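You operate a simulated robot arm through the tools that you are given. There is no shell and no other tool. Be economical: measure what you need, move in short steps, check, and stop when the job is done.

You are at the controls of a simulated two-armed robot. One attempt, no reset.

TASK
Fetch the green vee block and set it on the top of the checking bench. Take the slot nut from the top of the finishing bench and leave it on the shelf under the finishing bench. Take the chip scoop and leave it on the shelf under the finishing bench. Put the bush one on the middle shelf of the clamp cart. Put the length block marked "short" from the top of the tooling bench on the top of the assembly table. The order is free. Set down upright: green vee block.

It is judged by the outcome, as a careful person would: the job done as asked, and still so three seconds after it is handed in. It fails if anything else is knocked over, pushed out of place, dropped, spilled or broken.

THE ROBOT
Two 7-joint arms with fingered hands on one trunk, on a base that drives. Base frame: it is fixed to the floor where the robot stands at the start and does not move with it; the origin is under the middle of the robot, x ahead of it, y to its left, z up; the surface under the hand at the start is at about z = 920. Lengths are in mm, angles in degrees, forces in N, time in s.
The left shoulder is at the start at [70, 142, 1139], the right one opposite. With the tool pointing down near the work surface each hand reaches from about 440 to 800 mm from the robot's upright axis, wherever it stands, measured 20 degrees to its own side. Places, roughly: bush one [-1500, -6250, 1000]; chip scoop (18x8x6 cm) [400, 5500, 900]; green vee block (3x5x4 cm) [500, 100, 300]; length block [500, -7750, 1000]; middle shelf of the clamp cart [-5200, -9500, 500]; shelf under the finishing bench [500, 2300, 300]; slot nut [500, 3000, 1000]; top of the assembly table [500, -4500, 900]; top of the checking bench [500, -100, 900]. Payload 3.6 kg a hand.
The tool frame of a hand sits at the grasp point between the pads (the TCP): z along the fingers, y along the line on which they close. The tips reach 25 mm beyond it. Largest opening 88 mm; the body of the gripper starts 29 mm behind the TCP. The gripper is a hand of 5 fingers: y runs from the thumb to the fingers, the wrist lies at [-13, -97, -162] in the tool frame, and closing takes about 1.5 s.
Orientation is that of the tool frame in the base frame, as a unit quaternion [w, x, y, z]. With the fingers straight down and the wrist toward the robot, the tool's x, y and z point along [0, 1, 0], [1, 0, 0] and [0, 0, -1] of the base frame.

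THE INTERFACE
- The arms move only by the tool play_rows. It takes "left_commands", "right_commands" or both (then of equal length, played together; a hand with none holds still); each is a list of rows, each a list of 7 numbers: the turn, a rotation vector about the tool's x, y, z in units of 8 degrees (1.0 is 8 degrees), then the shift along the tool's x, y, z in units of 50 mm (1.0 is 50 mm), then the opening, from 0 (shut) to 1 (fully open). In form: [[rx, ry, rz, x, y, z, grip], ...]. A call has 1 to 20 rows; each row shifts and turns the commanded pose from where the row before left it, along the tool's axes as they then stand. A call with a number of a shift or a turn outside -1 to 1 is refused whole. A row lasts 0.2 s, in which the tool goes at most 50 mm and 8.6 degrees; a call with a longer step from one row to the next is refused whole, and so is a gripper value outside its range. Where a pose cannot be reached the arm comes as near as it can. A force on the tool above 40 N (or 10 N above the force at the start of the call, whichever is more), or a blocked arm, ends the call early, and 0.2 s more pass. Each finger travels about 72 mm/s and halts on what it meets, pressing with about 22 N; the grip force reading is that of the motor and also rises with nothing between the fingers. The clock runs only during rows and for 0.2 s after the last one: add rows that do not move to give the fingers time. The reply holds the time, the measured pose of the TCP, the force on the tool along the base axes, the opening and the grip force, in the units named above and with some noise, with the torque about the TCP (base axes, N m) and any sound that the robot's microphone picked up.
- Cameras (640 x 400 px; columns grow to the right, rows downward): "scene" is now at [131.8, -24.1, 1362.1]; the picture's right is [-0.29, -0.96, 0.00], its down [-0.61, 0.19, -0.77] and it looks along [0.73, -0.22, -0.64] (base axes); focal length 214 px, centre (320, 200). "left" rides on the left gripper at [-59, -79, -105] in its tool frame; the picture's right is [-0.73, -0.32, 0.61], its down [0.62, -0.68, 0.38] and it looks along [0.29, 0.66, 0.70] (tool axes); focal length 234 px, centre (320, 200). "right" rides on the right gripper at [59, -79, -105] in its tool frame; the picture's right is [-0.73, 0.32, -0.61], its down [-0.62, -0.68, 0.38] and it looks along [-0.29, 0.66, 0.70] (tool axes); focal length 234 px, centre (320, 200). There is no depth. A picture from a camera that has moved, and an enlarged one, comes with that camera's place and axes in the base frame and with its lens.
- snapshot(camera): a new picture of that camera. It takes no simulated time.
- slide_trunk(by): slides the trunk up (or, below 0, down) by that many mm; the arms and the scene camera ride with it, the base frame stays. It gives what a move gives, with no picture.
- steer(legs): drives the robot by 1 to 6 legs, each [ahead, left, turn to the left] in mm, mm and degrees, along the robot's own axes; the way and the turn of a leg run together, so that a leg with both is an arc; at most 1500 mm and 180 degrees a leg. The arms and the cameras ride along, it lands a little off, and it stops where it bumps. It gives what a move gives.
- set_grasp(shape, hand): the hand has 5 fingers and takes this shape, open, in about a second: jaw (thumb against the fingers, like two jaws); tri (thumb and two fingers); tip (a fingertip pinch); poke (one finger out to press); point (the index stretched); flat (the hand flat); cup (the hand cupped); fist (a fist). The gripper value then closes the fingers along that shape, each until it touches; the sizes above hold for jaw. It gives what a move gives, with no picture.
- pan_tilt(pan, tilt): turns the head with the scene camera to pan (to the left, within 86 degrees either way) and tilt (down, from -29 to 69), counted from straight ahead of the robot. It gives what a move gives.
- inspect(camera, box): a new picture of the part [left, top, right, bottom] of that camera's present view, enlarged. It takes no simulated time.
- finish_job(): hands the job in; it is judged then, once.

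Work in short steps. Places have to be worked out from the pictures, the camera data and where the tool is seen: move nearer, look again, correct. Check each grasp and each placing, and mend what went wrong. You have 165 turns and 138 pictures in all, those below and enlarged ones among them. Open the grippers and draw the arms clear of the work before you hand the job in, unless the task says otherwise; then end with one line.

The tools are called after "Request:" by a JSON object that holds its "method" and its "body". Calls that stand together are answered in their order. play_rows: Moves the arms, as the interface text tells. Its arguments: {"type":"object","properties":{"left_commands":{"type":"array","items":{"type":"array","items":{"type":"number"}}},"right_commands":{"type":"array","items":{"type":"array","items":{"type":"number"}}}},"required":[]} The other tools are called the same way: slide_trunk (by) slides the trunk up or down; set_grasp (shape, hand) gives the hand a shape; steer (legs) drives the base; pan_tilt (pan, tilt) turns the head that bears the scene camera; snapshot (camera) takes a picture; inspect (camera, box) takes an enlarged picture of a part of a camera's view; finish_job () hands the job in.

At the start:

```text
time: 0.0
left_tool_pos: [545.4, 135.7, 1110.7]
left_tool_rot: [0.0, 0.706, 0.708, 0.0]
left_ft_force: [0.7, -0.5, -0.1]
left_ft_torque: [0.02, 0.02, -0.04]
left_finger_gap: 87.5
left_grip_force: 0.0
left_shape: jaw
right_tool_pos: [476.0, -310.3, 1210.2]
right_tool_rot: [0.0, 0.707, 0.708, 0.001]
right_ft_force: [0.4, 1.2, 1.0]
right_ft_torque: [0.02, 0.0, 0.0]
right_finger_gap: 88.0
right_grip_force: 0.1
right_shape: jaw
trunk travel left (down, up): [-675.0, 265.0]
robot x, y, heading: [-1.4, -1.3, -0.1]
head pan, tilt: [-17.1, 40.0]
```

scene: 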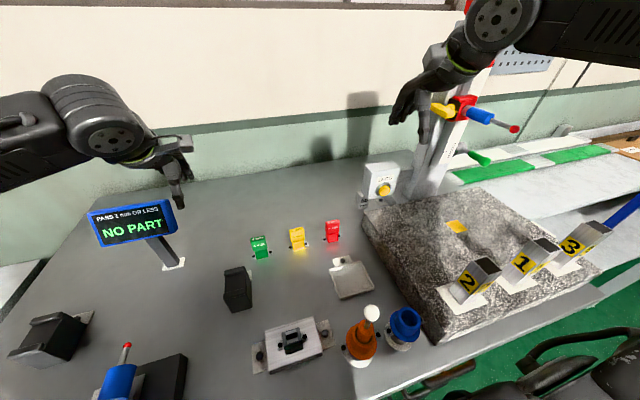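
right: 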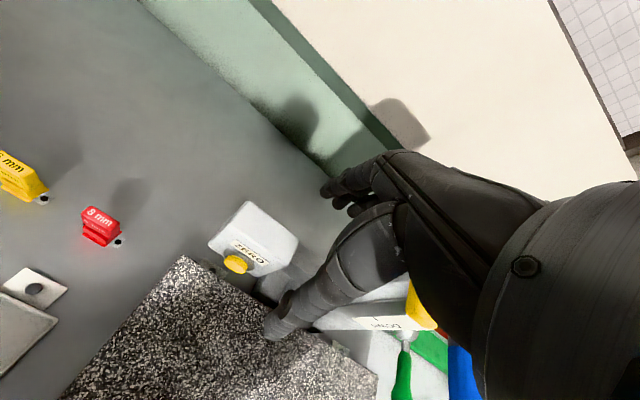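
left: 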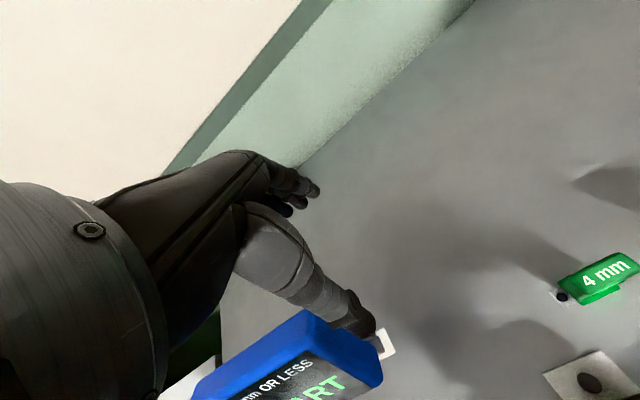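

I'll raise the trunk first so the hands clear the display, then back away to see under the bench.

Request:
{"method": "slide_trunk", "body": {"by": 200}}

Request:
{"method": "steer", "body": {"legs": [[-700, 0, 0]]}}

Request:
{"method": "pan_tilt", "body": {"pan": 0, "tilt": 45}}

Request:
{"method": "snapshot", "body": {"camera": "scene"}}

```text
time: 2.2
left_tool_pos: [545.8, 136.5, 1309.5]
left_tool_rot: [0.0, 0.706, 0.708, 0.0]
left_ft_force: [-0.4, 0.2, -0.3]
left_ft_torque: [-0.03, -0.01, 0.03]
left_finger_gap: 87.5
left_grip_force: 0.0
left_shape: jaw
right_tool_pos: [475.7, -309.5, 1410.4]
right_tool_rot: [0.0, 0.707, 0.707, 0.0]
right_ft_force: [0.0, 0.1, -0.2]
right_ft_torque: [0.01, -0.01, 0.0]
right_finger_gap: 87.7
right_grip_force: 0.0
right_shape: jaw
trunk travel left (down, up): [-875.0, 65.0]
robot x, y, heading: [-1.8, 0.9, -0.2]
head pan, tilt: [-17.1, 40.0]
```

```text
time: 6.0
left_tool_pos: [-155.4, 135.7, 1309.6]
left_tool_rot: [-0.001, 0.707, 0.707, -0.001]
left_ft_force: [0.0, 0.0, 0.3]
left_ft_torque: [0.0, 0.01, 0.0]
left_finger_gap: 87.6
left_grip_force: 0.0
left_shape: jaw
right_tool_pos: [-225.4, -309.2, 1408.8]
right_tool_rot: [0.0, 0.708, 0.706, -0.001]
right_ft_force: [-0.1, 0.1, 0.1]
right_ft_torque: [-0.01, -0.02, -0.02]
right_finger_gap: 87.7
right_grip_force: 0.2
right_shape: jaw
trunk travel left (down, up): [-875.0, 65.0]
robot x, y, heading: [-699.3, -1.6, 0.2]
head pan, tilt: [-17.1, 40.0]
```

```text
time: 6.8
left_tool_pos: [-158.2, 136.5, 1310.1]
left_tool_rot: [0.0, 0.708, 0.706, 0.0]
left_ft_force: [-0.1, -0.3, 0.6]
left_ft_torque: [0.0, -0.01, -0.01]
left_finger_gap: 87.5
left_grip_force: 0.0
left_shape: jaw
right_tool_pos: [-228.6, -311.6, 1409.8]
right_tool_rot: [0.0, 0.708, 0.707, 0.0]
right_ft_force: [-1.5, -0.5, 0.3]
right_ft_torque: [-0.03, 0.03, 0.01]
right_finger_gap: 87.7
right_grip_force: 0.1
right_shape: jaw
trunk travel left (down, up): [-875.0, 65.0]
robot x, y, heading: [-704.0, 1.7, -0.2]
head pan, tilt: [0.0, 45.0]
```

```text
134 pictures are left
camera scene: at [-571.5, 1.3, 1554.9], right [0.0, -1.0, 0.0], down [-0.71, 0.0, -0.71], along [0.71, 0.0, -0.71], focal length 214 px, centre (320, 200)
```

scene: 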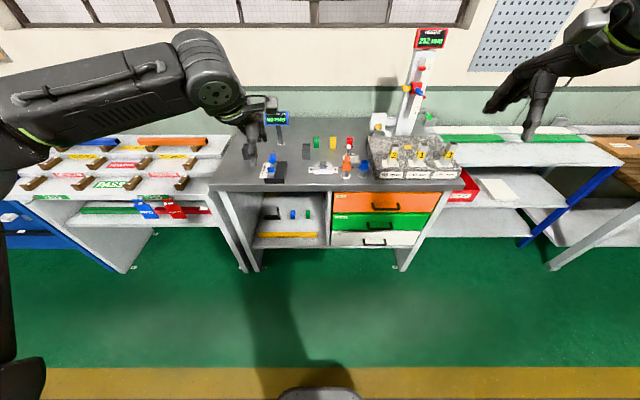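

The open shelf on the bench's left side holds small coloured items. I'll lower the trunk to look in.

Request:
{"method": "slide_trunk", "body": {"by": -650}}

Request:
{"method": "pan_tilt", "body": {"pan": 8, "tilt": 30}}

Request:
{"method": "snapshot", "body": {"camera": "scene"}}

```text
refused: -650 is not a number from -400 to 400
```

```text
time: 7.6
left_tool_pos: [-157.6, 134.8, 1311.4]
left_tool_rot: [0.0, 0.708, 0.707, -0.001]
left_ft_force: [0.1, -0.1, 0.5]
left_ft_torque: [-0.03, 0.01, -0.01]
left_finger_gap: 87.6
left_grip_force: 0.1
left_shape: jaw
right_tool_pos: [-228.0, -311.0, 1409.7]
right_tool_rot: [0.0, 0.708, 0.707, 0.0]
right_ft_force: [-0.6, -0.7, -0.3]
right_ft_torque: [0.0, 0.0, -0.03]
right_finger_gap: 87.6
right_grip_force: 0.0
right_shape: jaw
trunk travel left (down, up): [-875.0, 65.0]
robot x, y, heading: [-707.7, -1.0, -0.1]
head pan, tilt: [8.0, 30.0]
```

```text
133 pictures are left
camera scene: at [-562.9, 13.9, 1577.4], right [0.14, -0.99, 0.0], down [-0.5, -0.07, -0.87], along [0.86, 0.12, -0.5], focal length 214 px, centre (320, 200)
```

scene: 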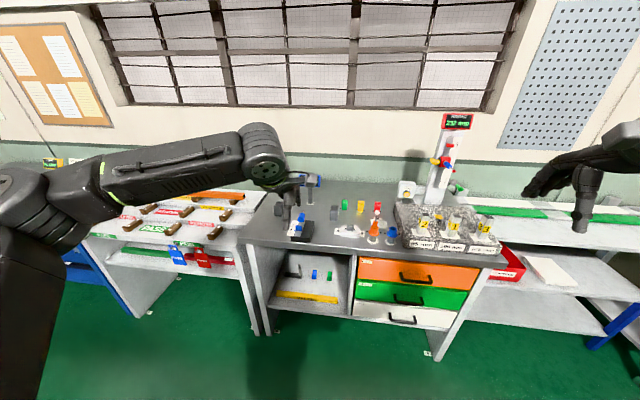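

Limit is 400 per slide; I'll use two slides.

Request:
{"method": "slide_trunk", "body": {"by": -400}}

Request:
{"method": "slide_trunk", "body": {"by": -300}}

Request:
{"method": "snapshot", "body": {"camera": "scene"}}

```text
time: 11.4
left_tool_pos: [-157.4, 134.8, 910.3]
left_tool_rot: [0.0, 0.707, 0.707, -0.001]
left_ft_force: [-0.4, 0.4, 1.0]
left_ft_torque: [0.0, -0.01, 0.01]
left_finger_gap: 88.0
left_grip_force: 0.1
left_shape: jaw
right_tool_pos: [-229.1, -309.5, 1009.6]
right_tool_rot: [0.0, 0.707, 0.707, 0.001]
right_ft_force: [0.2, 0.8, -0.7]
right_ft_torque: [0.02, 0.05, -0.02]
right_finger_gap: 87.8
right_grip_force: 0.1
right_shape: jaw
trunk travel left (down, up): [-475.0, 465.0]
robot x, y, heading: [-705.3, 0.8, -0.1]
head pan, tilt: [8.0, 30.0]
```

```text
time: 14.4
left_tool_pos: [-157.0, 135.4, 611.1]
left_tool_rot: [0.001, 0.708, 0.706, 0.0]
left_ft_force: [-1.1, 0.5, 0.9]
left_ft_torque: [0.01, 0.02, -0.01]
left_finger_gap: 87.6
left_grip_force: 0.0
left_shape: jaw
right_tool_pos: [-227.4, -311.2, 710.1]
right_tool_rot: [0.0, 0.708, 0.706, -0.001]
right_ft_force: [-0.7, 0.8, -0.1]
right_ft_torque: [-0.01, -0.01, -0.01]
right_finger_gap: 87.6
right_grip_force: 0.1
right_shape: jaw
trunk travel left (down, up): [-175.0, 765.0]
robot x, y, heading: [-700.9, 1.3, -0.4]
head pan, tilt: [8.0, 30.0]
```

```text
132 pictures are left
camera scene: at [-562.9, 14.0, 877.5], right [0.14, -0.99, 0.0], down [-0.5, -0.07, -0.87], along [0.86, 0.12, -0.5], focal length 214 px, centre (320, 200)
```

scene: 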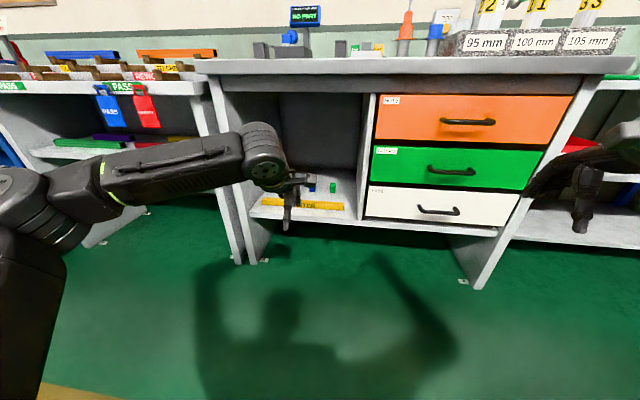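

Request:
{"method": "inspect", "body": {"camera": "scene", "box": [220, 90, 380, 230]}}

```text
2.86 times, centred on (300, 160) of scene
camera zoom: at [-562.9, 14.0, 877.5], right [0.14, -0.99, 0.0], down [-0.5, -0.07, -0.87], along [0.86, 0.12, -0.5], focal length 613 px, centre (377, 314)
```

zoom: 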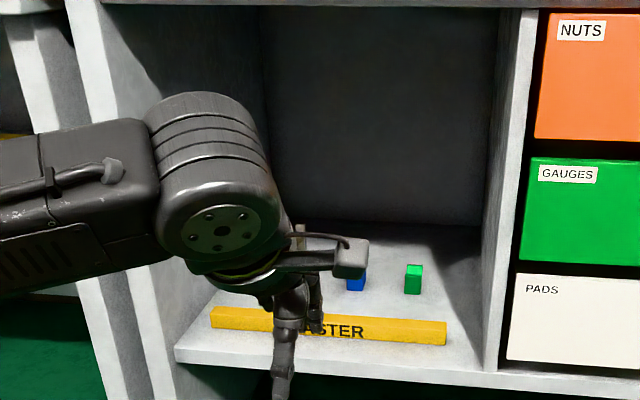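

Green vee block is about (520, 92) on a shelf at z≈300, opening y −60..430. I'll tuck the right arm to the side so it clears the drawers, then lower the trunk.

Request:
{"method": "play_rows", "body": {"right_commands": [[0, 0, 0, -0.475, -0.81, 0, 1], [0, 0, 0, -0.475, -0.81, 0, 1], [0, 0, 0, -0.475, -0.81, 0, 1], [0, 0, 0, -0.475, -0.81, 0, 1], [0, 0, 0, -0.475, -0.81, 0, 1], [0, 0, 0, -0.475, -0.81, 0, 1], [0, 0, 0, -0.475, -0.81, 0, 1], [0, 0, 0, -0.475, -0.81, 0, 1]]}}

Request:
{"method": "slide_trunk", "body": {"by": -90}}

Request:
{"method": "snapshot", "body": {"camera": "scene"}}

Request:
{"method": "snapshot", "body": {"camera": "left"}}

```text
time: 16.2
left_tool_pos: [-156.6, 135.4, 609.3]
left_tool_rot: [0.0, 0.708, 0.706, 0.0]
left_ft_force: [-0.2, -0.4, -0.5]
left_ft_torque: [0.0, 0.03, -0.01]
left_finger_gap: 87.9
left_grip_force: 0.1
left_shape: jaw
right_tool_pos: [-537.4, -503.1, 704.8]
right_tool_rot: [0.001, 0.708, 0.706, 0.001]
right_ft_force: [0.2, -0.2, -0.1]
right_ft_torque: [0.01, 0.04, 0.03]
right_finger_gap: 87.7
right_grip_force: 0.1
right_shape: jaw
right hand out of reach, approached as far as the arm can: row 8
trunk travel left (down, up): [-175.0, 765.0]
robot x, y, heading: [-703.7, 0.0, -0.2]
head pan, tilt: [8.0, 30.0]
```

```text
time: 17.5
left_tool_pos: [-157.2, 136.0, 521.2]
left_tool_rot: [0.0, 0.708, 0.706, 0.0]
left_ft_force: [-0.4, 0.0, 0.4]
left_ft_torque: [0.03, 0.01, 0.01]
left_finger_gap: 87.4
left_grip_force: 0.1
left_shape: jaw
right_tool_pos: [-536.7, -503.4, 614.8]
right_tool_rot: [0.0, 0.708, 0.707, -0.001]
right_ft_force: [0.0, -1.0, 0.4]
right_ft_torque: [-0.01, 0.0, 0.0]
right_finger_gap: 87.8
right_grip_force: 0.1
right_shape: jaw
trunk travel left (down, up): [-85.0, 855.0]
robot x, y, heading: [-708.3, 5.0, -0.1]
head pan, tilt: [8.0, 30.0]
```

```text
130 pictures are left
camera scene: at [-562.9, 14.0, 787.5], right [0.14, -0.99, 0.0], down [-0.5, -0.07, -0.87], along [0.86, 0.12, -0.5], focal length 214 px, centre (320, 200)
```

scene: 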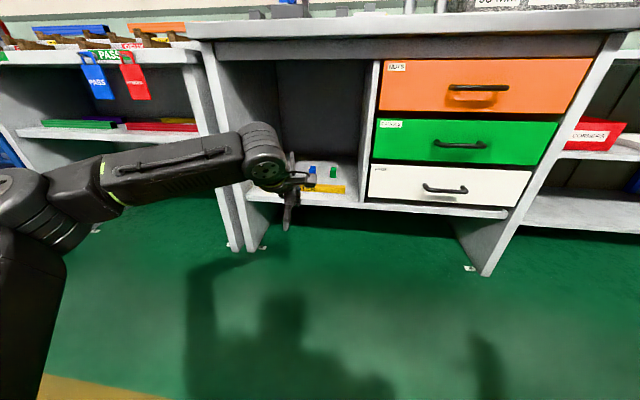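

```text
129 pictures are left
camera left: at [-236.8, 77.0, 627.0], right [-0.32, -0.73, -0.61], down [-0.68, 0.62, -0.38], along [0.66, 0.29, -0.7], focal length 234 px, centre (320, 200)
```

left: 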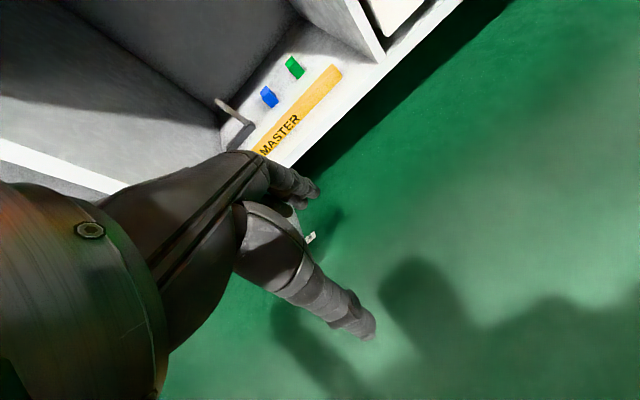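

Clear now. I drive forward toward the opening in two parts, checking by picture.

Request:
{"method": "steer", "body": {"legs": [[0, -50, 0], [450, 0, 0]]}}

Request:
{"method": "snapshot", "body": {"camera": "scene"}}

Request:
{"method": "snapshot", "body": {"camera": "left"}}

```text
time: 20.7
left_tool_pos: [281.4, 90.7, 521.5]
left_tool_rot: [-0.001, 0.705, 0.71, -0.001]
left_ft_force: [-0.2, -1.1, -0.1]
left_ft_torque: [-0.01, 0.0, -0.03]
left_finger_gap: 87.9
left_grip_force: 0.0
left_shape: jaw
right_tool_pos: [-94.0, -551.7, 614.6]
right_tool_rot: [0.0, 0.705, 0.71, 0.0]
right_ft_force: [0.3, 0.1, -0.1]
right_ft_torque: [0.01, 0.0, 0.02]
right_finger_gap: 87.9
right_grip_force: 0.1
right_shape: jaw
trunk travel left (down, up): [-85.0, 855.0]
robot x, y, heading: [-266.2, -49.4, 0.4]
head pan, tilt: [8.0, 30.0]
```

```text
128 pictures are left
camera scene: at [-123.7, -34.6, 787.5], right [0.15, -0.99, 0.0], down [-0.49, -0.07, -0.87], along [0.86, 0.13, -0.5], focal length 214 px, centre (320, 200)
```

scene: 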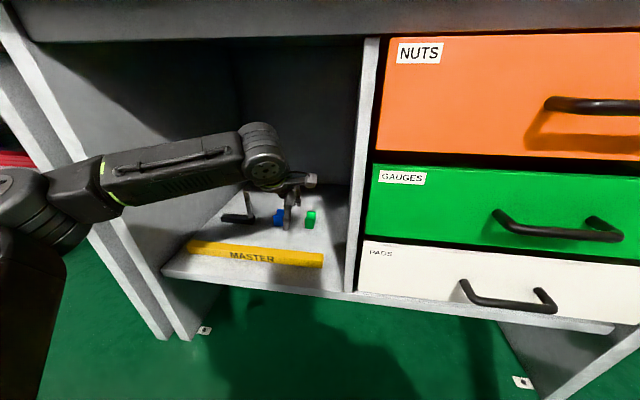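

```text
127 pictures are left
camera left: at [201.8, 31.1, 627.0], right [-0.32, -0.73, -0.61], down [-0.69, 0.62, -0.38], along [0.65, 0.29, -0.7], focal length 234 px, centre (320, 200)
```

left: 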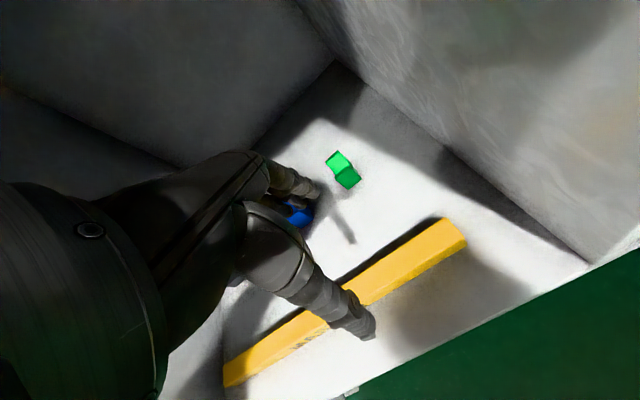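

Request:
{"method": "inspect", "body": {"camera": "left", "box": [280, 110, 440, 210]}}

Request:
{"method": "inspect", "body": {"camera": "scene", "box": [200, 160, 360, 260]}}

```text
4.00 times, centred on (360, 160) of left
camera zoom: at [201.8, 31.1, 627.0], right [-0.32, -0.73, -0.61], down [-0.69, 0.62, -0.38], along [0.65, 0.29, -0.7], focal length 937 px, centre (160, 360)
```

zoom: 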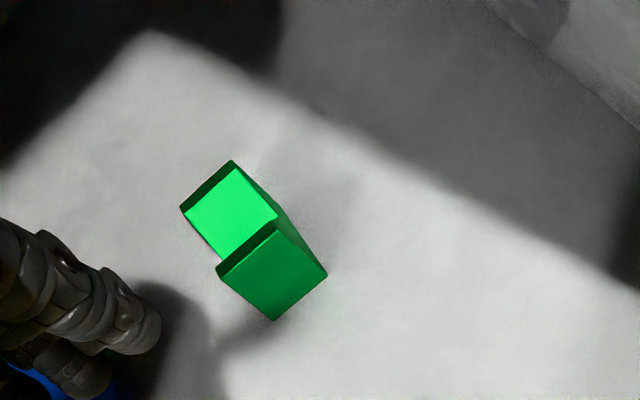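

```text
4.00 times, centred on (280, 210) of scene
camera zoom: at [-123.7, -34.6, 787.5], right [0.15, -0.99, 0.0], down [-0.49, -0.07, -0.87], along [0.86, 0.13, -0.5], focal length 858 px, centre (480, 160)
```

zoom: 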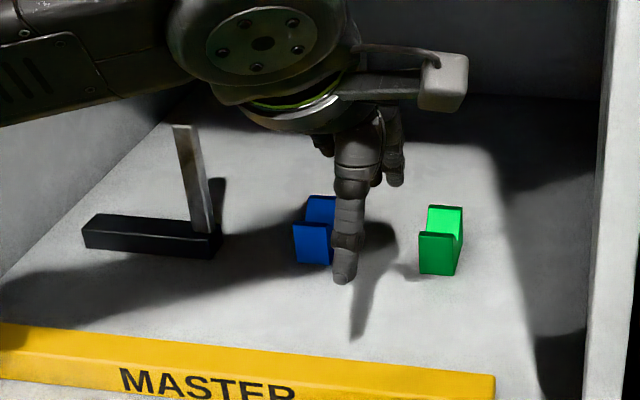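

Vee opens up; groove runs along y. Estimate center ≈ (490–520, 92). Drive ahead 130 and re-measure.

Request:
{"method": "steer", "body": {"legs": [[130, 0, 0]]}}

Request:
{"method": "play_rows", "body": {"left_commands": [[0, 0, 0, 0, 0, 0.9, 1], [0, 0, 0, 0, 0, 0.9, 1]]}}

Request:
{"method": "snapshot", "body": {"camera": "left"}}

Request:
{"method": "snapshot", "body": {"camera": "scene"}}

```text
time: 21.9
left_tool_pos: [409.6, 92.0, 520.5]
left_tool_rot: [0.0, 0.705, 0.71, -0.001]
left_ft_force: [-0.7, -0.7, 0.0]
left_ft_torque: [-0.02, -0.01, -0.01]
left_finger_gap: 87.6
left_grip_force: 0.0
left_shape: jaw
right_tool_pos: [34.7, -550.7, 615.3]
right_tool_rot: [0.0, 0.705, 0.709, 0.0]
right_ft_force: [0.3, 0.4, -0.2]
right_ft_torque: [-0.01, 0.02, 0.0]
right_finger_gap: 87.9
right_grip_force: 0.1
right_shape: jaw
trunk travel left (down, up): [-85.0, 855.0]
robot x, y, heading: [-136.8, -46.3, 0.5]
head pan, tilt: [8.0, 30.0]
```

```text
time: 22.6
left_tool_pos: [410.7, 92.5, 430.0]
left_tool_rot: [0.0, 0.705, 0.71, 0.0]
left_ft_force: [0.0, -0.5, -0.6]
left_ft_torque: [0.02, 0.01, -0.01]
left_finger_gap: 87.6
left_grip_force: 0.0
left_shape: jaw
right_tool_pos: [35.0, -551.5, 614.2]
right_tool_rot: [0.0, 0.705, 0.71, 0.0]
right_ft_force: [-0.2, -1.5, -0.4]
right_ft_torque: [-0.01, -0.03, -0.03]
right_finger_gap: 88.1
right_grip_force: 0.1
right_shape: jaw
trunk travel left (down, up): [-85.0, 855.0]
robot x, y, heading: [-134.6, -49.1, 0.4]
head pan, tilt: [8.0, 30.0]
```

```text
124 pictures are left
camera left: at [330.9, 32.6, 537.5], right [-0.32, -0.73, -0.61], down [-0.69, 0.62, -0.38], along [0.65, 0.3, -0.7], focal length 234 px, centre (320, 200)
```

left: 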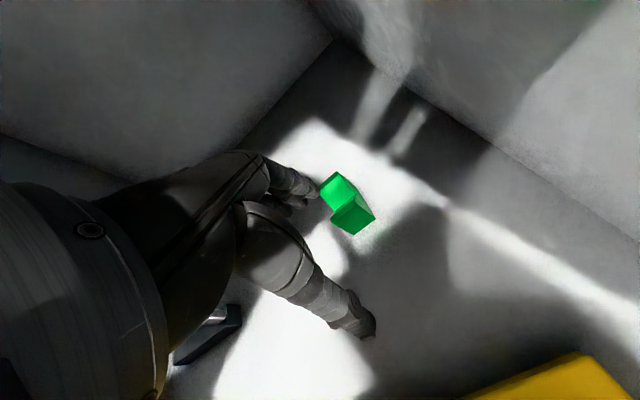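

```text
123 pictures are left
camera scene: at [5.2, -33.5, 787.6], right [0.15, -0.99, 0.0], down [-0.49, -0.07, -0.87], along [0.86, 0.13, -0.5], focal length 214 px, centre (320, 200)
```

scene: 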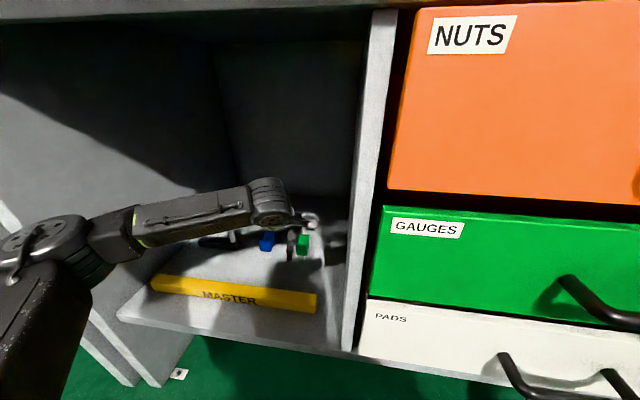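

Refined: block front face x≈467, y≈93, shelf z≈305–319. Move the hand 78 mm ahead over the block and check it.

Request:
{"method": "play_rows", "body": {"left_commands": [[0, 0, 0, 0, 0.8, 0, 1], [0, 0, 0, 0, 0.78, 0, 1]]}}

Request:
{"method": "snapshot", "body": {"camera": "left"}}

```text
time: 23.1
left_tool_pos: [486.6, 92.8, 431.1]
left_tool_rot: [0.0, 0.704, 0.71, -0.001]
left_ft_force: [-0.8, -0.5, 0.3]
left_ft_torque: [-0.01, 0.04, 0.01]
left_finger_gap: 87.7
left_grip_force: 0.1
left_shape: jaw
right_tool_pos: [35.7, -551.3, 614.4]
right_tool_rot: [0.0, 0.705, 0.71, 0.0]
right_ft_force: [0.2, -0.1, -0.2]
right_ft_torque: [-0.01, 0.0, -0.02]
right_finger_gap: 87.7
right_grip_force: 0.1
right_shape: jaw
trunk travel left (down, up): [-85.0, 855.0]
robot x, y, heading: [-135.5, -48.1, 0.4]
head pan, tilt: [8.0, 30.0]
```

```text
122 pictures are left
camera left: at [408.4, 34.0, 537.2], right [-0.32, -0.73, -0.61], down [-0.69, 0.62, -0.38], along [0.65, 0.3, -0.7], focal length 234 px, centre (320, 200)
```

left: 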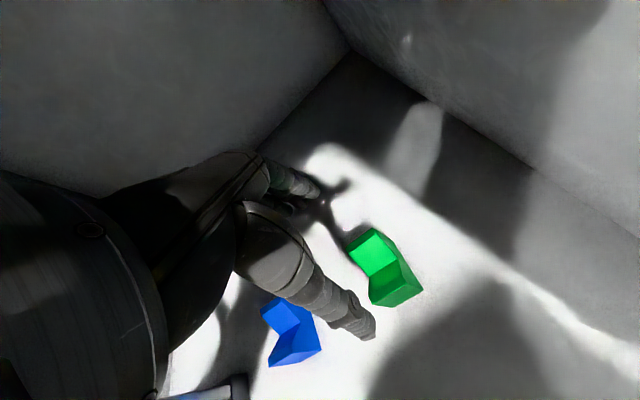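

Block center appears at (385,270), the predicted spot. Descend.

Request:
{"method": "play_rows", "body": {"left_commands": [[0, 0, 0, 0, 0, 0.6, 1], [0, 0, 0, 0, 0, 0.6, 1], [0, 0, 0, 0, 0, 0.5, 1]]}}

Request:
{"method": "snapshot", "body": {"camera": "left"}}

```text
time: 23.9
left_tool_pos: [487.0, 92.6, 352.5]
left_tool_rot: [0.004, 0.704, 0.71, 0.004]
left_ft_force: [-5.7, 0.4, 28.7]
left_ft_torque: [0.22, -1.01, 0.03]
left_finger_gap: 85.9
left_grip_force: 0.2
left_shape: jaw
right_tool_pos: [33.5, -551.7, 615.1]
right_tool_rot: [0.001, 0.705, 0.71, 0.003]
right_ft_force: [-0.3, 0.1, -0.3]
right_ft_torque: [-0.01, -0.05, 0.03]
right_finger_gap: 87.9
right_grip_force: 0.1
right_shape: jaw
trunk travel left (down, up): [-85.0, 855.0]
robot x, y, heading: [-135.1, -48.7, 0.2]
head pan, tilt: [8.0, 30.0]
```

```text
121 pictures are left
camera left: at [407.3, 33.2, 458.0], right [-0.31, -0.73, -0.61], down [-0.68, 0.62, -0.39], along [0.66, 0.29, -0.69], focal length 234 px, centre (320, 200)
```

left: 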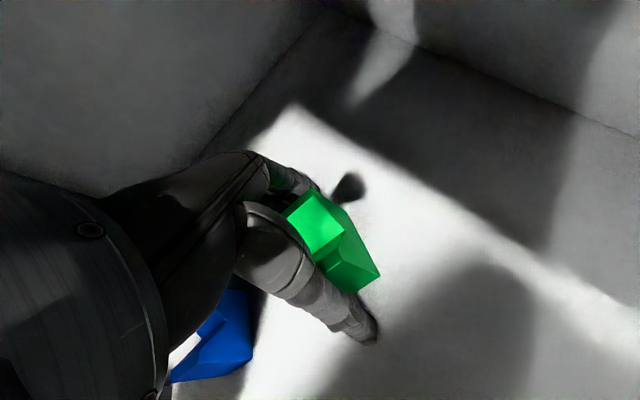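

Contact with the shelf (fingers side) at TCP z≈352, so shelf ≈ 326. Back up 4 mm and close.

Request:
{"method": "play_rows", "body": {"left_commands": [[0, 0, 0, 0, 0, -0.18, 1], [0, 0, 0, 0, 0, 0, 0.6], [0, 0, 0, 0, 0, 0, 0.4], [0, 0, 0, 0, 0, 0, 0], [0, 0, 0, 0, 0, 0, 0], [0, 0, 0, 0, 0, 0, 0], [0, 0, 0, 0, 0, 0, 0], [0, 0, 0, 0, 0, 0, 0], [0, 0, 0, 0, 0, 0, 0]]}}

Request:
{"method": "snapshot", "body": {"camera": "left"}}

```text
time: 25.9
left_tool_pos: [486.5, 92.1, 355.2]
left_tool_rot: [0.0, 0.704, 0.71, 0.0]
left_ft_force: [-1.8, 0.6, 5.3]
left_ft_torque: [0.0, 0.11, 0.04]
left_finger_gap: 42.5
left_grip_force: 22.0
left_shape: jaw
right_tool_pos: [35.4, -551.8, 615.8]
right_tool_rot: [0.001, 0.705, 0.709, 0.001]
right_ft_force: [0.2, 0.1, 0.0]
right_ft_torque: [0.0, 0.01, 0.02]
right_finger_gap: 87.6
right_grip_force: 0.0
right_shape: jaw
trunk travel left (down, up): [-85.0, 855.0]
robot x, y, heading: [-134.5, -50.2, 0.4]
head pan, tilt: [8.0, 30.0]
```

```text
120 pictures are left
camera left: at [408.4, 33.3, 461.9], right [-0.32, -0.73, -0.61], down [-0.69, 0.62, -0.38], along [0.65, 0.3, -0.7], focal length 234 px, centre (320, 200)
```

left: 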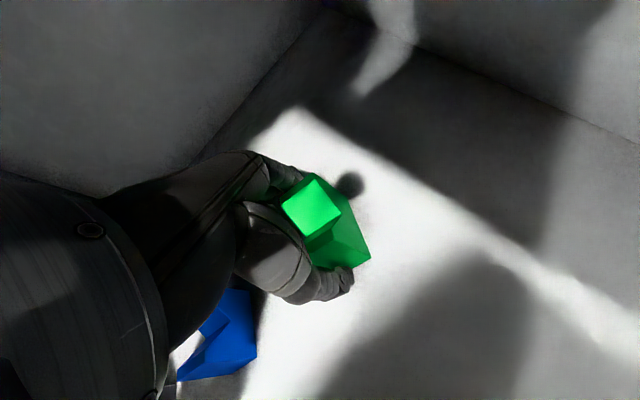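

Gripped with gap 42.5 mm. Lift and look.

Request:
{"method": "play_rows", "body": {"left_commands": [[0, 0, 0, 0, 0, -0.6, 0], [0, 0, 0, 0, 0, -0.9, 0], [0, 0, 0, 0, 0, -0.9, 0]]}}

Request:
{"method": "snapshot", "body": {"camera": "left"}}

```text
time: 26.8
left_tool_pos: [490.3, 93.2, 472.9]
left_tool_rot: [-0.001, 0.703, 0.711, 0.0]
left_ft_force: [-0.2, 0.3, -4.3]
left_ft_torque: [0.0, 0.04, -0.02]
left_finger_gap: 41.8
left_grip_force: 22.0
left_shape: jaw
right_tool_pos: [36.1, -551.8, 614.0]
right_tool_rot: [0.001, 0.705, 0.709, 0.0]
right_ft_force: [-0.1, -0.3, 0.5]
right_ft_torque: [-0.01, 0.03, -0.01]
right_finger_gap: 87.7
right_grip_force: 0.0
right_shape: jaw
trunk travel left (down, up): [-85.0, 855.0]
robot x, y, heading: [-133.5, -50.2, 0.2]
head pan, tilt: [8.0, 30.0]
```

```text
119 pictures are left
camera left: at [410.9, 32.8, 580.1], right [-0.32, -0.73, -0.61], down [-0.69, 0.62, -0.38], along [0.65, 0.3, -0.7], focal length 234 px, centre (320, 200)
```

left: 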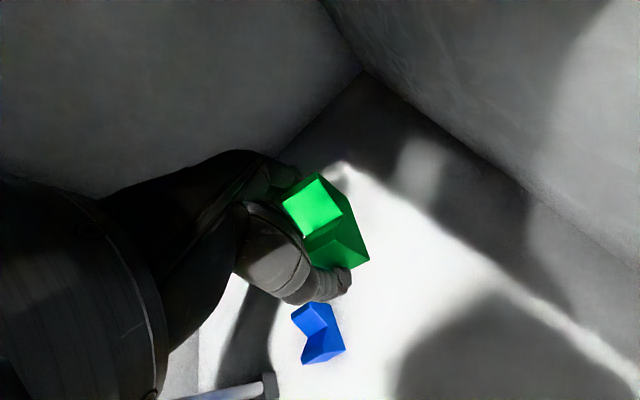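

Held firmly and level. Back out of the bench and raise the trunk to look at the bench top.

Request:
{"method": "steer", "body": {"legs": [[-600, 0, 0]]}}

Request:
{"method": "slide_trunk", "body": {"by": 400}}

Request:
{"method": "slide_trunk", "body": {"by": 400}}

Request:
{"method": "steer", "body": {"legs": [[400, 0, 0]]}}

Request:
{"method": "pan_tilt", "body": {"pan": 0, "tilt": 45}}

Request:
{"method": "snapshot", "body": {"camera": "scene"}}

```text
time: 30.1
left_tool_pos: [-109.4, 92.5, 474.2]
left_tool_rot: [0.0, 0.701, 0.714, 0.0]
left_ft_force: [-0.5, 0.4, -4.4]
left_ft_torque: [0.02, 0.01, 0.0]
left_finger_gap: 41.6
left_grip_force: 22.2
left_shape: jaw
right_tool_pos: [-556.5, -557.8, 614.7]
right_tool_rot: [0.0, 0.7, 0.714, 0.001]
right_ft_force: [0.0, -0.4, 0.1]
right_ft_torque: [-0.01, -0.01, 0.01]
right_finger_gap: 87.5
right_grip_force: 0.1
right_shape: jaw
trunk travel left (down, up): [-85.0, 855.0]
robot x, y, heading: [-727.9, -56.6, 1.1]
head pan, tilt: [8.0, 30.0]
```

```text
time: 34.0
left_tool_pos: [-109.7, 91.1, 873.9]
left_tool_rot: [-0.001, 0.7, 0.714, 0.0]
left_ft_force: [-0.4, 0.0, -3.3]
left_ft_torque: [0.04, 0.0, 0.0]
left_finger_gap: 41.8
left_grip_force: 21.8
left_shape: jaw
right_tool_pos: [-557.0, -557.2, 1015.6]
right_tool_rot: [-0.001, 0.7, 0.714, 0.0]
right_ft_force: [0.1, 0.8, 0.0]
right_ft_torque: [0.05, 0.03, -0.06]
right_finger_gap: 87.6
right_grip_force: 0.0
right_shape: jaw
trunk travel left (down, up): [-485.0, 455.0]
robot x, y, heading: [-732.6, -55.6, 0.9]
head pan, tilt: [8.0, 30.0]
```

```text
time: 37.8
left_tool_pos: [-108.8, 91.8, 1273.5]
left_tool_rot: [0.0, 0.701, 0.714, -0.001]
left_ft_force: [-0.2, 1.0, -3.0]
left_ft_torque: [0.01, 0.0, 0.0]
left_finger_gap: 42.0
left_grip_force: 21.7
left_shape: jaw
right_tool_pos: [-555.7, -556.7, 1414.9]
right_tool_rot: [0.001, 0.7, 0.714, 0.0]
right_ft_force: [0.3, 0.0, 0.2]
right_ft_torque: [-0.05, 0.02, -0.01]
right_finger_gap: 87.7
right_grip_force: 0.1
right_shape: jaw
trunk travel left (down, up): [-885.0, 55.0]
robot x, y, heading: [-731.7, -57.3, 1.1]
head pan, tilt: [8.0, 30.0]
```

```text
time: 40.3
left_tool_pos: [286.4, 100.3, 1275.7]
left_tool_rot: [0.0, 0.699, 0.715, 0.0]
left_ft_force: [0.3, -0.1, -4.8]
left_ft_torque: [0.05, 0.01, 0.0]
left_finger_gap: 41.8
left_grip_force: 22.0
left_shape: jaw
right_tool_pos: [-158.8, -548.5, 1416.0]
right_tool_rot: [0.001, 0.7, 0.715, 0.0]
right_ft_force: [-0.1, 0.2, -0.1]
right_ft_torque: [-0.01, -0.03, -0.01]
right_finger_gap: 88.0
right_grip_force: 0.1
right_shape: jaw
trunk travel left (down, up): [-885.0, 55.0]
robot x, y, heading: [-333.5, -48.7, 1.5]
head pan, tilt: [8.0, 30.0]
```

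```text
time: 41.0
left_tool_pos: [288.0, 100.1, 1272.9]
left_tool_rot: [-0.001, 0.699, 0.715, -0.001]
left_ft_force: [0.0, 0.5, -3.2]
left_ft_torque: [0.07, 0.02, -0.02]
left_finger_gap: 41.7
left_grip_force: 22.4
left_shape: jaw
right_tool_pos: [-155.1, -547.7, 1414.9]
right_tool_rot: [0.0, 0.699, 0.715, 0.0]
right_ft_force: [-0.4, -0.4, -0.6]
right_ft_torque: [0.04, 0.0, 0.01]
right_finger_gap: 87.5
right_grip_force: 0.1
right_shape: jaw
trunk travel left (down, up): [-885.0, 55.0]
robot x, y, heading: [-334.7, -49.1, 1.2]
head pan, tilt: [0.0, 45.0]
```

```text
118 pictures are left
camera scene: at [-200.6, -44.3, 1564.8], right [0.02, -1.0, 0.0], down [-0.71, -0.02, -0.71], along [0.71, 0.02, -0.71], focal length 214 px, centre (320, 200)
```

scene: 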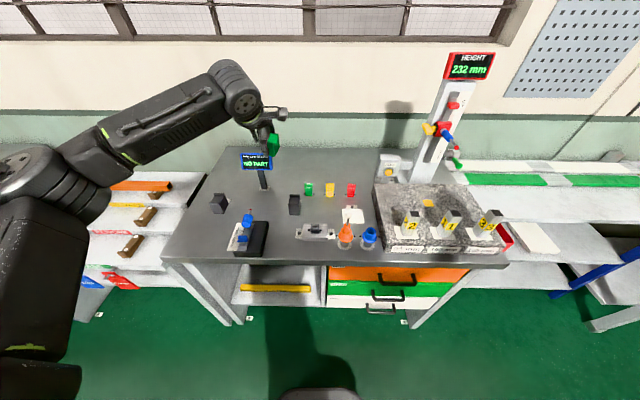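

Request:
{"method": "inspect", "body": {"camera": "scene", "box": [160, 130, 420, 270]}}

```text
2.46 times, centred on (290, 200) of scene
camera zoom: at [-200.6, -44.3, 1564.8], right [0.02, -1.0, 0.0], down [-0.71, -0.02, -0.71], along [0.71, 0.02, -0.71], focal length 528 px, centre (394, 200)
```

zoom: 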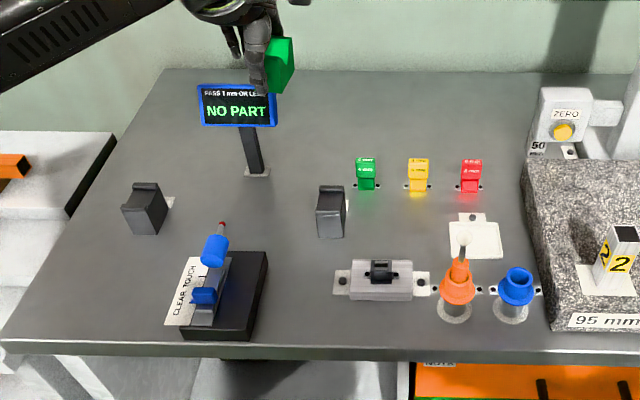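

Free spot near (435, 160): between black block, display pole and touch fixture. Move there high, then descend.

Request:
{"method": "steer", "body": {"legs": [[230, 0, -1.2]]}}

Request:
{"method": "play_rows", "body": {"left_commands": [[0, 0, 0, 0.5, -0.75, 0, 0], [0, 0, 0, 0.5, -0.75, 0, 0]]}}

Request:
{"method": "snapshot", "body": {"camera": "left"}}

```text
time: 42.8
left_tool_pos: [517.8, 90.7, 1275.4]
left_tool_rot: [0.0, 0.707, 0.708, 0.001]
left_ft_force: [-0.5, -0.3, -3.3]
left_ft_torque: [0.0, -0.02, -0.02]
left_finger_gap: 42.1
left_grip_force: 22.4
left_shape: jaw
right_tool_pos: [60.7, -550.1, 1415.4]
right_tool_rot: [0.001, 0.707, 0.707, 0.001]
right_ft_force: [0.3, 0.4, -0.3]
right_ft_torque: [0.0, -0.04, 0.0]
right_finger_gap: 88.0
right_grip_force: 0.1
right_shape: jaw
trunk travel left (down, up): [-885.0, 55.0]
robot x, y, heading: [-101.9, -48.6, 0.2]
head pan, tilt: [0.0, 45.0]
```

```text
time: 43.4
left_tool_pos: [442.6, 141.7, 1275.8]
left_tool_rot: [0.001, 0.706, 0.708, -0.001]
left_ft_force: [0.0, 1.0, -3.1]
left_ft_torque: [0.01, -0.03, 0.01]
left_finger_gap: 41.9
left_grip_force: 21.8
left_shape: jaw
right_tool_pos: [58.0, -547.1, 1416.8]
right_tool_rot: [0.002, 0.707, 0.707, 0.001]
right_ft_force: [-0.2, 0.5, -0.4]
right_ft_torque: [-0.03, 0.01, 0.01]
right_finger_gap: 87.8
right_grip_force: 0.1
right_shape: jaw
trunk travel left (down, up): [-885.0, 55.0]
robot x, y, heading: [-105.1, -44.4, 0.1]
head pan, tilt: [0.0, 45.0]
```

```text
116 pictures are left
camera left: at [362.4, 84.2, 1382.5], right [-0.32, -0.73, -0.61], down [-0.68, 0.62, -0.39], along [0.66, 0.29, -0.69], focal length 234 px, centre (320, 200)
```

left: 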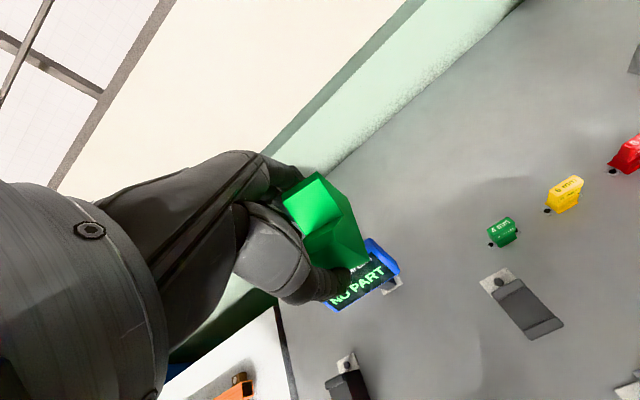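

Display panel sits at x≈480,y≥156, so I use (408, 152) for margin. Shift, then lower with the trunk.

Request:
{"method": "play_rows", "body": {"left_commands": [[0, 0, 0, 0.2, -0.7, 0, 0]]}}

Request:
{"method": "slide_trunk", "body": {"by": -210}}

Request:
{"method": "snapshot", "body": {"camera": "left"}}

Request:
{"method": "snapshot", "body": {"camera": "scene"}}

```text
time: 43.8
left_tool_pos: [411.1, 150.4, 1274.6]
left_tool_rot: [0.0, 0.707, 0.707, 0.0]
left_ft_force: [1.2, -0.3, -3.8]
left_ft_torque: [0.03, 0.01, -0.01]
left_finger_gap: 41.4
left_grip_force: 22.3
left_shape: jaw
right_tool_pos: [63.5, -550.1, 1415.9]
right_tool_rot: [0.0, 0.707, 0.707, 0.0]
right_ft_force: [0.0, 0.0, 0.0]
right_ft_torque: [0.0, -0.04, -0.02]
right_finger_gap: 87.9
right_grip_force: 0.2
right_shape: jaw
trunk travel left (down, up): [-885.0, 55.0]
robot x, y, heading: [-102.9, -44.5, 0.1]
head pan, tilt: [0.0, 45.0]
```

```text
time: 46.0
left_tool_pos: [412.5, 150.8, 1064.8]
left_tool_rot: [0.0, 0.707, 0.708, -0.001]
left_ft_force: [-0.1, -0.4, -2.9]
left_ft_torque: [0.05, 0.04, 0.0]
left_finger_gap: 41.4
left_grip_force: 22.0
left_shape: jaw
right_tool_pos: [63.6, -550.2, 1205.0]
right_tool_rot: [0.0, 0.706, 0.708, 0.0]
right_ft_force: [-0.9, 0.1, 0.1]
right_ft_torque: [0.03, 0.01, 0.0]
right_finger_gap: 88.1
right_grip_force: 0.1
right_shape: jaw
trunk travel left (down, up): [-675.0, 265.0]
robot x, y, heading: [-103.9, -44.9, -0.1]
head pan, tilt: [0.0, 45.0]
```

```text
115 pictures are left
camera left: at [333.3, 92.1, 1170.4], right [-0.32, -0.73, -0.61], down [-0.68, 0.62, -0.38], along [0.66, 0.29, -0.7], focal length 234 px, centre (320, 200)
```

left: 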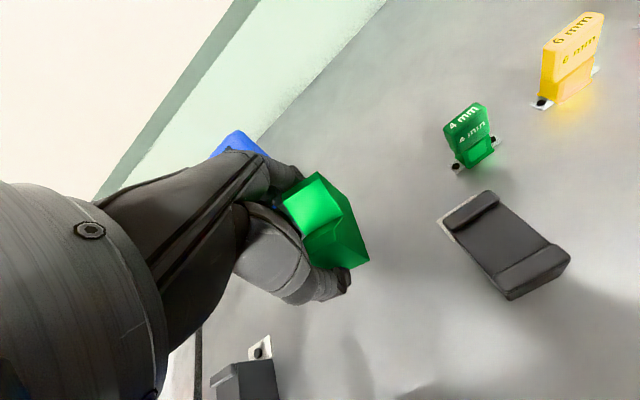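

```text
114 pictures are left
camera scene: at [28.8, -44.3, 1354.9], right [0.0, -1.0, 0.0], down [-0.71, 0.0, -0.71], along [0.71, 0.0, -0.71], focal length 214 px, centre (320, 200)
```

scene: 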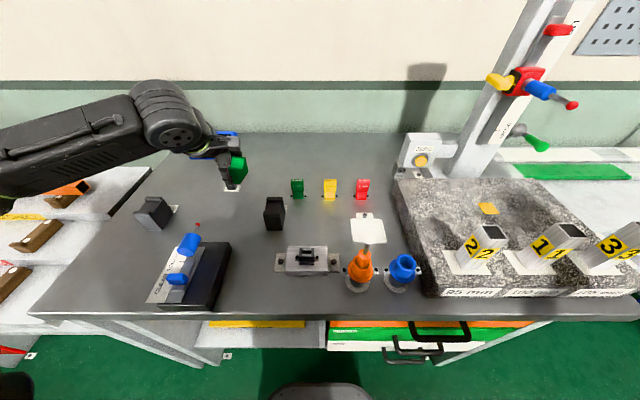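

Landing spot at scene px (248,214) is free. Descend 100 mm, then in small steps.

Request:
{"method": "play_rows", "body": {"left_commands": [[0, 0, 0, 0, 0, 0.6, 0], [0, 0, 0, 0, 0, 0.6, 0], [0, 0, 0, 0, 0, 0.6, 0], [0, 0, 0, 0, 0, 0.2, 0]]}}

Request:
{"method": "snapshot", "body": {"camera": "scene"}}

```text
time: 47.0
left_tool_pos: [411.7, 150.3, 964.3]
left_tool_rot: [0.0, 0.707, 0.707, -0.001]
left_ft_force: [0.5, 0.7, -3.0]
left_ft_torque: [0.04, 0.0, 0.01]
left_finger_gap: 41.3
left_grip_force: 22.4
left_shape: jaw
right_tool_pos: [63.7, -548.8, 1206.1]
right_tool_rot: [0.0, 0.706, 0.708, 0.0]
right_ft_force: [0.7, 0.1, -0.1]
right_ft_torque: [-0.02, 0.0, 0.0]
right_finger_gap: 87.8
right_grip_force: 0.1
right_shape: jaw
trunk travel left (down, up): [-675.0, 265.0]
robot x, y, heading: [-102.7, -45.0, 0.1]
head pan, tilt: [0.0, 45.0]
```

```text
113 pictures are left
camera scene: at [28.9, -44.2, 1354.8], right [0.0, -1.0, 0.0], down [-0.71, 0.0, -0.71], along [0.71, 0.0, -0.71], focal length 214 px, centre (320, 200)
```

scene: 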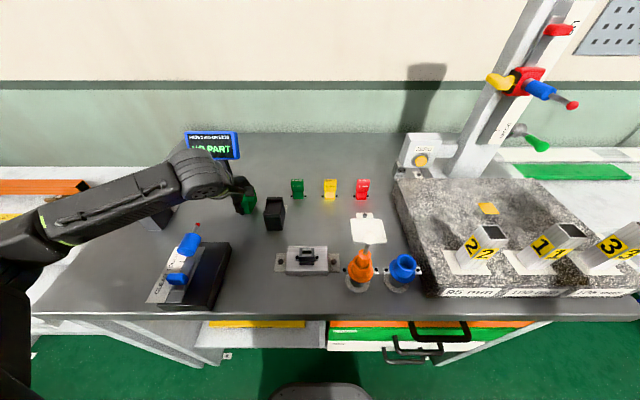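

Request:
{"method": "play_rows", "body": {"left_commands": [[0, 0, 0, 0, 0, 0.12, 0], [0, 0, 0, 0, 0, 0.1, 0], [0, 0, 0, 0, 0, 0.06, 0]]}}

Request:
{"method": "inspect", "body": {"camera": "scene", "box": [130, 120, 310, 240]}}

```text
time: 47.8
left_tool_pos: [412.3, 150.3, 950.2]
left_tool_rot: [-0.001, 0.707, 0.708, 0.0]
left_ft_force: [-0.6, -0.3, -2.9]
left_ft_torque: [0.04, 0.01, -0.03]
left_finger_gap: 41.6
left_grip_force: 22.1
left_shape: jaw
right_tool_pos: [63.0, -549.8, 1205.7]
right_tool_rot: [0.0, 0.707, 0.707, 0.0]
right_ft_force: [0.4, -0.2, 0.2]
right_ft_torque: [-0.03, 0.03, 0.03]
right_finger_gap: 87.8
right_grip_force: 0.0
right_shape: jaw
trunk travel left (down, up): [-675.0, 265.0]
robot x, y, heading: [-103.5, -45.4, 0.1]
head pan, tilt: [0.0, 45.0]
```

```text
3.33 times, centred on (220, 180) of scene
camera zoom: at [28.9, -44.4, 1354.8], right [0.0, -1.0, 0.0], down [-0.71, 0.0, -0.71], along [0.71, 0.0, -0.71], focal length 715 px, centre (653, 267)
```

zoom: 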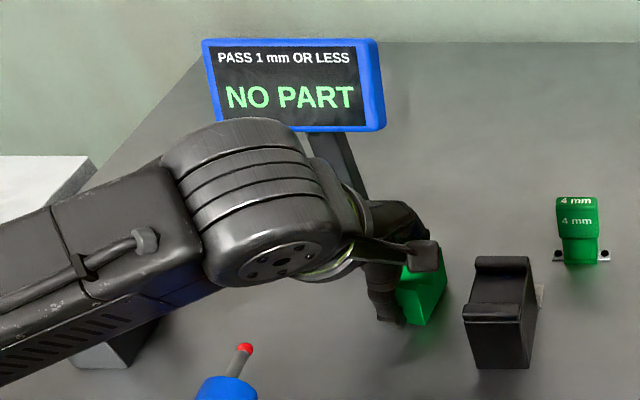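

Still free; step further down in 2–3 mm steps until contact.

Request:
{"method": "play_rows", "body": {"left_commands": [[0, 0, 0, 0, 0, 0.05, 0], [0, 0, 0, 0, 0, 0.05, 0], [0, 0, 0, 0, 0, 0.04, 0], [0, 0, 0, 0, 0, 0, 0]]}}

```text
time: 48.8
left_tool_pos: [410.5, 150.4, 944.7]
left_tool_rot: [0.001, 0.706, 0.708, 0.001]
left_ft_force: [1.3, 1.3, 16.1]
left_ft_torque: [-0.02, 0.18, 0.05]
left_finger_gap: 41.4
left_grip_force: 21.5
left_shape: jaw
right_tool_pos: [61.3, -550.3, 1205.1]
right_tool_rot: [0.0, 0.707, 0.708, 0.001]
right_ft_force: [0.3, 0.1, -0.5]
right_ft_torque: [-0.02, -0.01, 0.0]
right_finger_gap: 88.0
right_grip_force: 0.1
right_shape: jaw
trunk travel left (down, up): [-675.0, 265.0]
robot x, y, heading: [-103.5, -42.0, -0.1]
head pan, tilt: [0.0, 45.0]
```

Contact (16 N). Open and wait, then lift.

Request:
{"method": "play_rows", "body": {"left_commands": [[0, 0, 0, 0, 0, -0.03, 0.3], [0, 0, 0, 0, 0, 0, 0.6], [0, 0, 0, 0, 0, 0, 1], [0, 0, 0, 0, 0, 0, 1], [0, 0, 0, 0, 0, 0, 1], [0, 0, 0, 0, 0, 0, 1], [0, 0, 0, 0, 0, -0.5, 1], [0, 0, 0, 0, 0, -0.9, 1], [0, 0, 0, 0, 0, -0.9, 1], [0, 0, 0, 0, 0, -0.9, 1]]}}

Request:
{"method": "slide_trunk", "body": {"by": 200}}

Request:
{"method": "snapshot", "body": {"camera": "left"}}

Request:
{"method": "snapshot", "body": {"camera": "scene"}}

```text
time: 51.0
left_tool_pos: [409.3, 150.0, 1105.2]
left_tool_rot: [0.0, 0.706, 0.708, -0.001]
left_ft_force: [-0.6, -0.1, -0.6]
left_ft_torque: [0.01, -0.01, 0.01]
left_finger_gap: 87.8
left_grip_force: 0.0
left_shape: jaw
right_tool_pos: [62.3, -550.3, 1204.9]
right_tool_rot: [0.001, 0.707, 0.707, 0.002]
right_ft_force: [-0.7, 0.3, -0.2]
right_ft_torque: [0.02, 0.0, 0.01]
right_finger_gap: 87.6
right_grip_force: 0.1
right_shape: jaw
trunk travel left (down, up): [-675.0, 265.0]
robot x, y, heading: [-100.9, -43.8, -0.2]
head pan, tilt: [0.0, 45.0]
```

```text
time: 53.2
left_tool_pos: [409.5, 151.7, 1303.1]
left_tool_rot: [0.0, 0.706, 0.708, 0.0]
left_ft_force: [0.0, -0.6, -0.2]
left_ft_torque: [0.0, 0.01, -0.03]
left_finger_gap: 87.9
left_grip_force: 0.1
left_shape: jaw
right_tool_pos: [63.9, -551.1, 1405.0]
right_tool_rot: [0.0, 0.707, 0.708, 0.001]
right_ft_force: [-0.3, 0.3, -1.1]
right_ft_torque: [0.01, 0.0, 0.03]
right_finger_gap: 87.6
right_grip_force: 0.0
right_shape: jaw
trunk travel left (down, up): [-875.0, 65.0]
robot x, y, heading: [-104.1, -42.0, 0.4]
head pan, tilt: [0.0, 45.0]
```

```text
111 pictures are left
camera left: at [330.6, 92.1, 1410.3], right [-0.32, -0.73, -0.61], down [-0.68, 0.62, -0.38], along [0.66, 0.29, -0.7], focal length 234 px, centre (320, 200)
```

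left: 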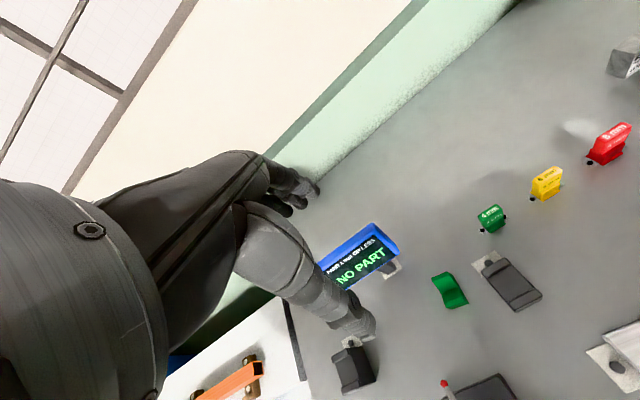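

```text
110 pictures are left
camera scene: at [28.4, -44.5, 1554.8], right [0.0, -1.0, 0.0], down [-0.71, 0.0, -0.71], along [0.71, 0.0, -0.71], focal length 214 px, centre (320, 200)
```

scene: 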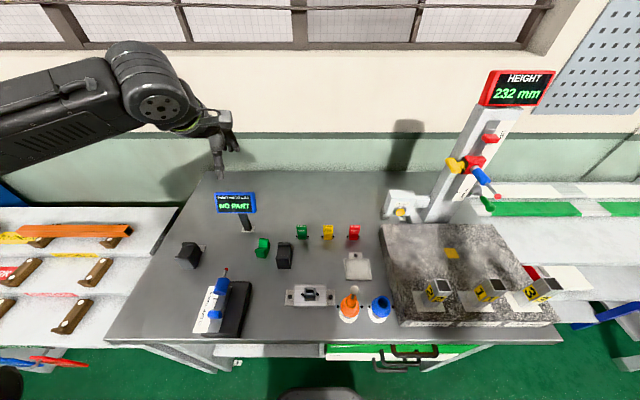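

Vee block set down upright. Now back out and head toward the finishing bench; look left first.

Request:
{"method": "steer", "body": {"legs": [[-800, 0, 0]]}}

Request:
{"method": "pan_tilt", "body": {"pan": 70, "tilt": 25}}

Request:
{"method": "snapshot", "body": {"camera": "scene"}}

```text
time: 57.4
left_tool_pos: [-378.6, 150.7, 1303.3]
left_tool_rot: [0.0, 0.705, 0.71, -0.001]
left_ft_force: [0.6, -0.3, -0.1]
left_ft_torque: [-0.02, -0.02, 0.0]
left_finger_gap: 87.9
left_grip_force: 0.1
left_shape: jaw
right_tool_pos: [-720.3, -550.7, 1405.5]
right_tool_rot: [-0.001, 0.706, 0.709, 0.0]
right_ft_force: [1.0, -0.6, -0.3]
right_ft_torque: [-0.02, 0.0, -0.02]
right_finger_gap: 87.7
right_grip_force: 0.0
right_shape: jaw
trunk travel left (down, up): [-875.0, 65.0]
robot x, y, heading: [-892.9, -50.0, 0.2]
head pan, tilt: [0.0, 45.0]
```

```text
time: 58.8
left_tool_pos: [-378.0, 150.9, 1303.9]
left_tool_rot: [0.0, 0.705, 0.71, 0.0]
left_ft_force: [1.2, 0.4, 0.4]
left_ft_torque: [0.0, 0.01, 0.02]
left_finger_gap: 87.6
left_grip_force: 0.1
left_shape: jaw
right_tool_pos: [-722.8, -551.6, 1405.7]
right_tool_rot: [0.0, 0.705, 0.709, 0.001]
right_ft_force: [-0.1, 0.9, -0.8]
right_ft_torque: [-0.01, -0.01, -0.03]
right_finger_gap: 87.8
right_grip_force: 0.1
right_shape: jaw
trunk travel left (down, up): [-875.0, 65.0]
robot x, y, heading: [-892.3, -48.2, 0.2]
head pan, tilt: [70.0, 25.0]
```

```text
109 pictures are left
camera scene: at [-809.9, 39.8, 1585.5], right [0.94, -0.34, 0.0], down [-0.14, -0.4, -0.91], along [0.31, 0.85, -0.42], focal length 214 px, centre (320, 200)
```

scene: 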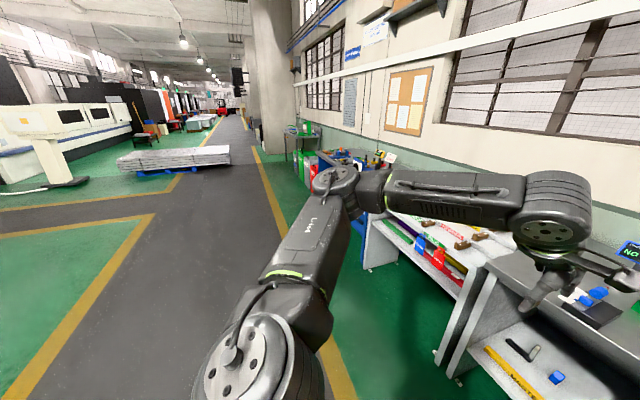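

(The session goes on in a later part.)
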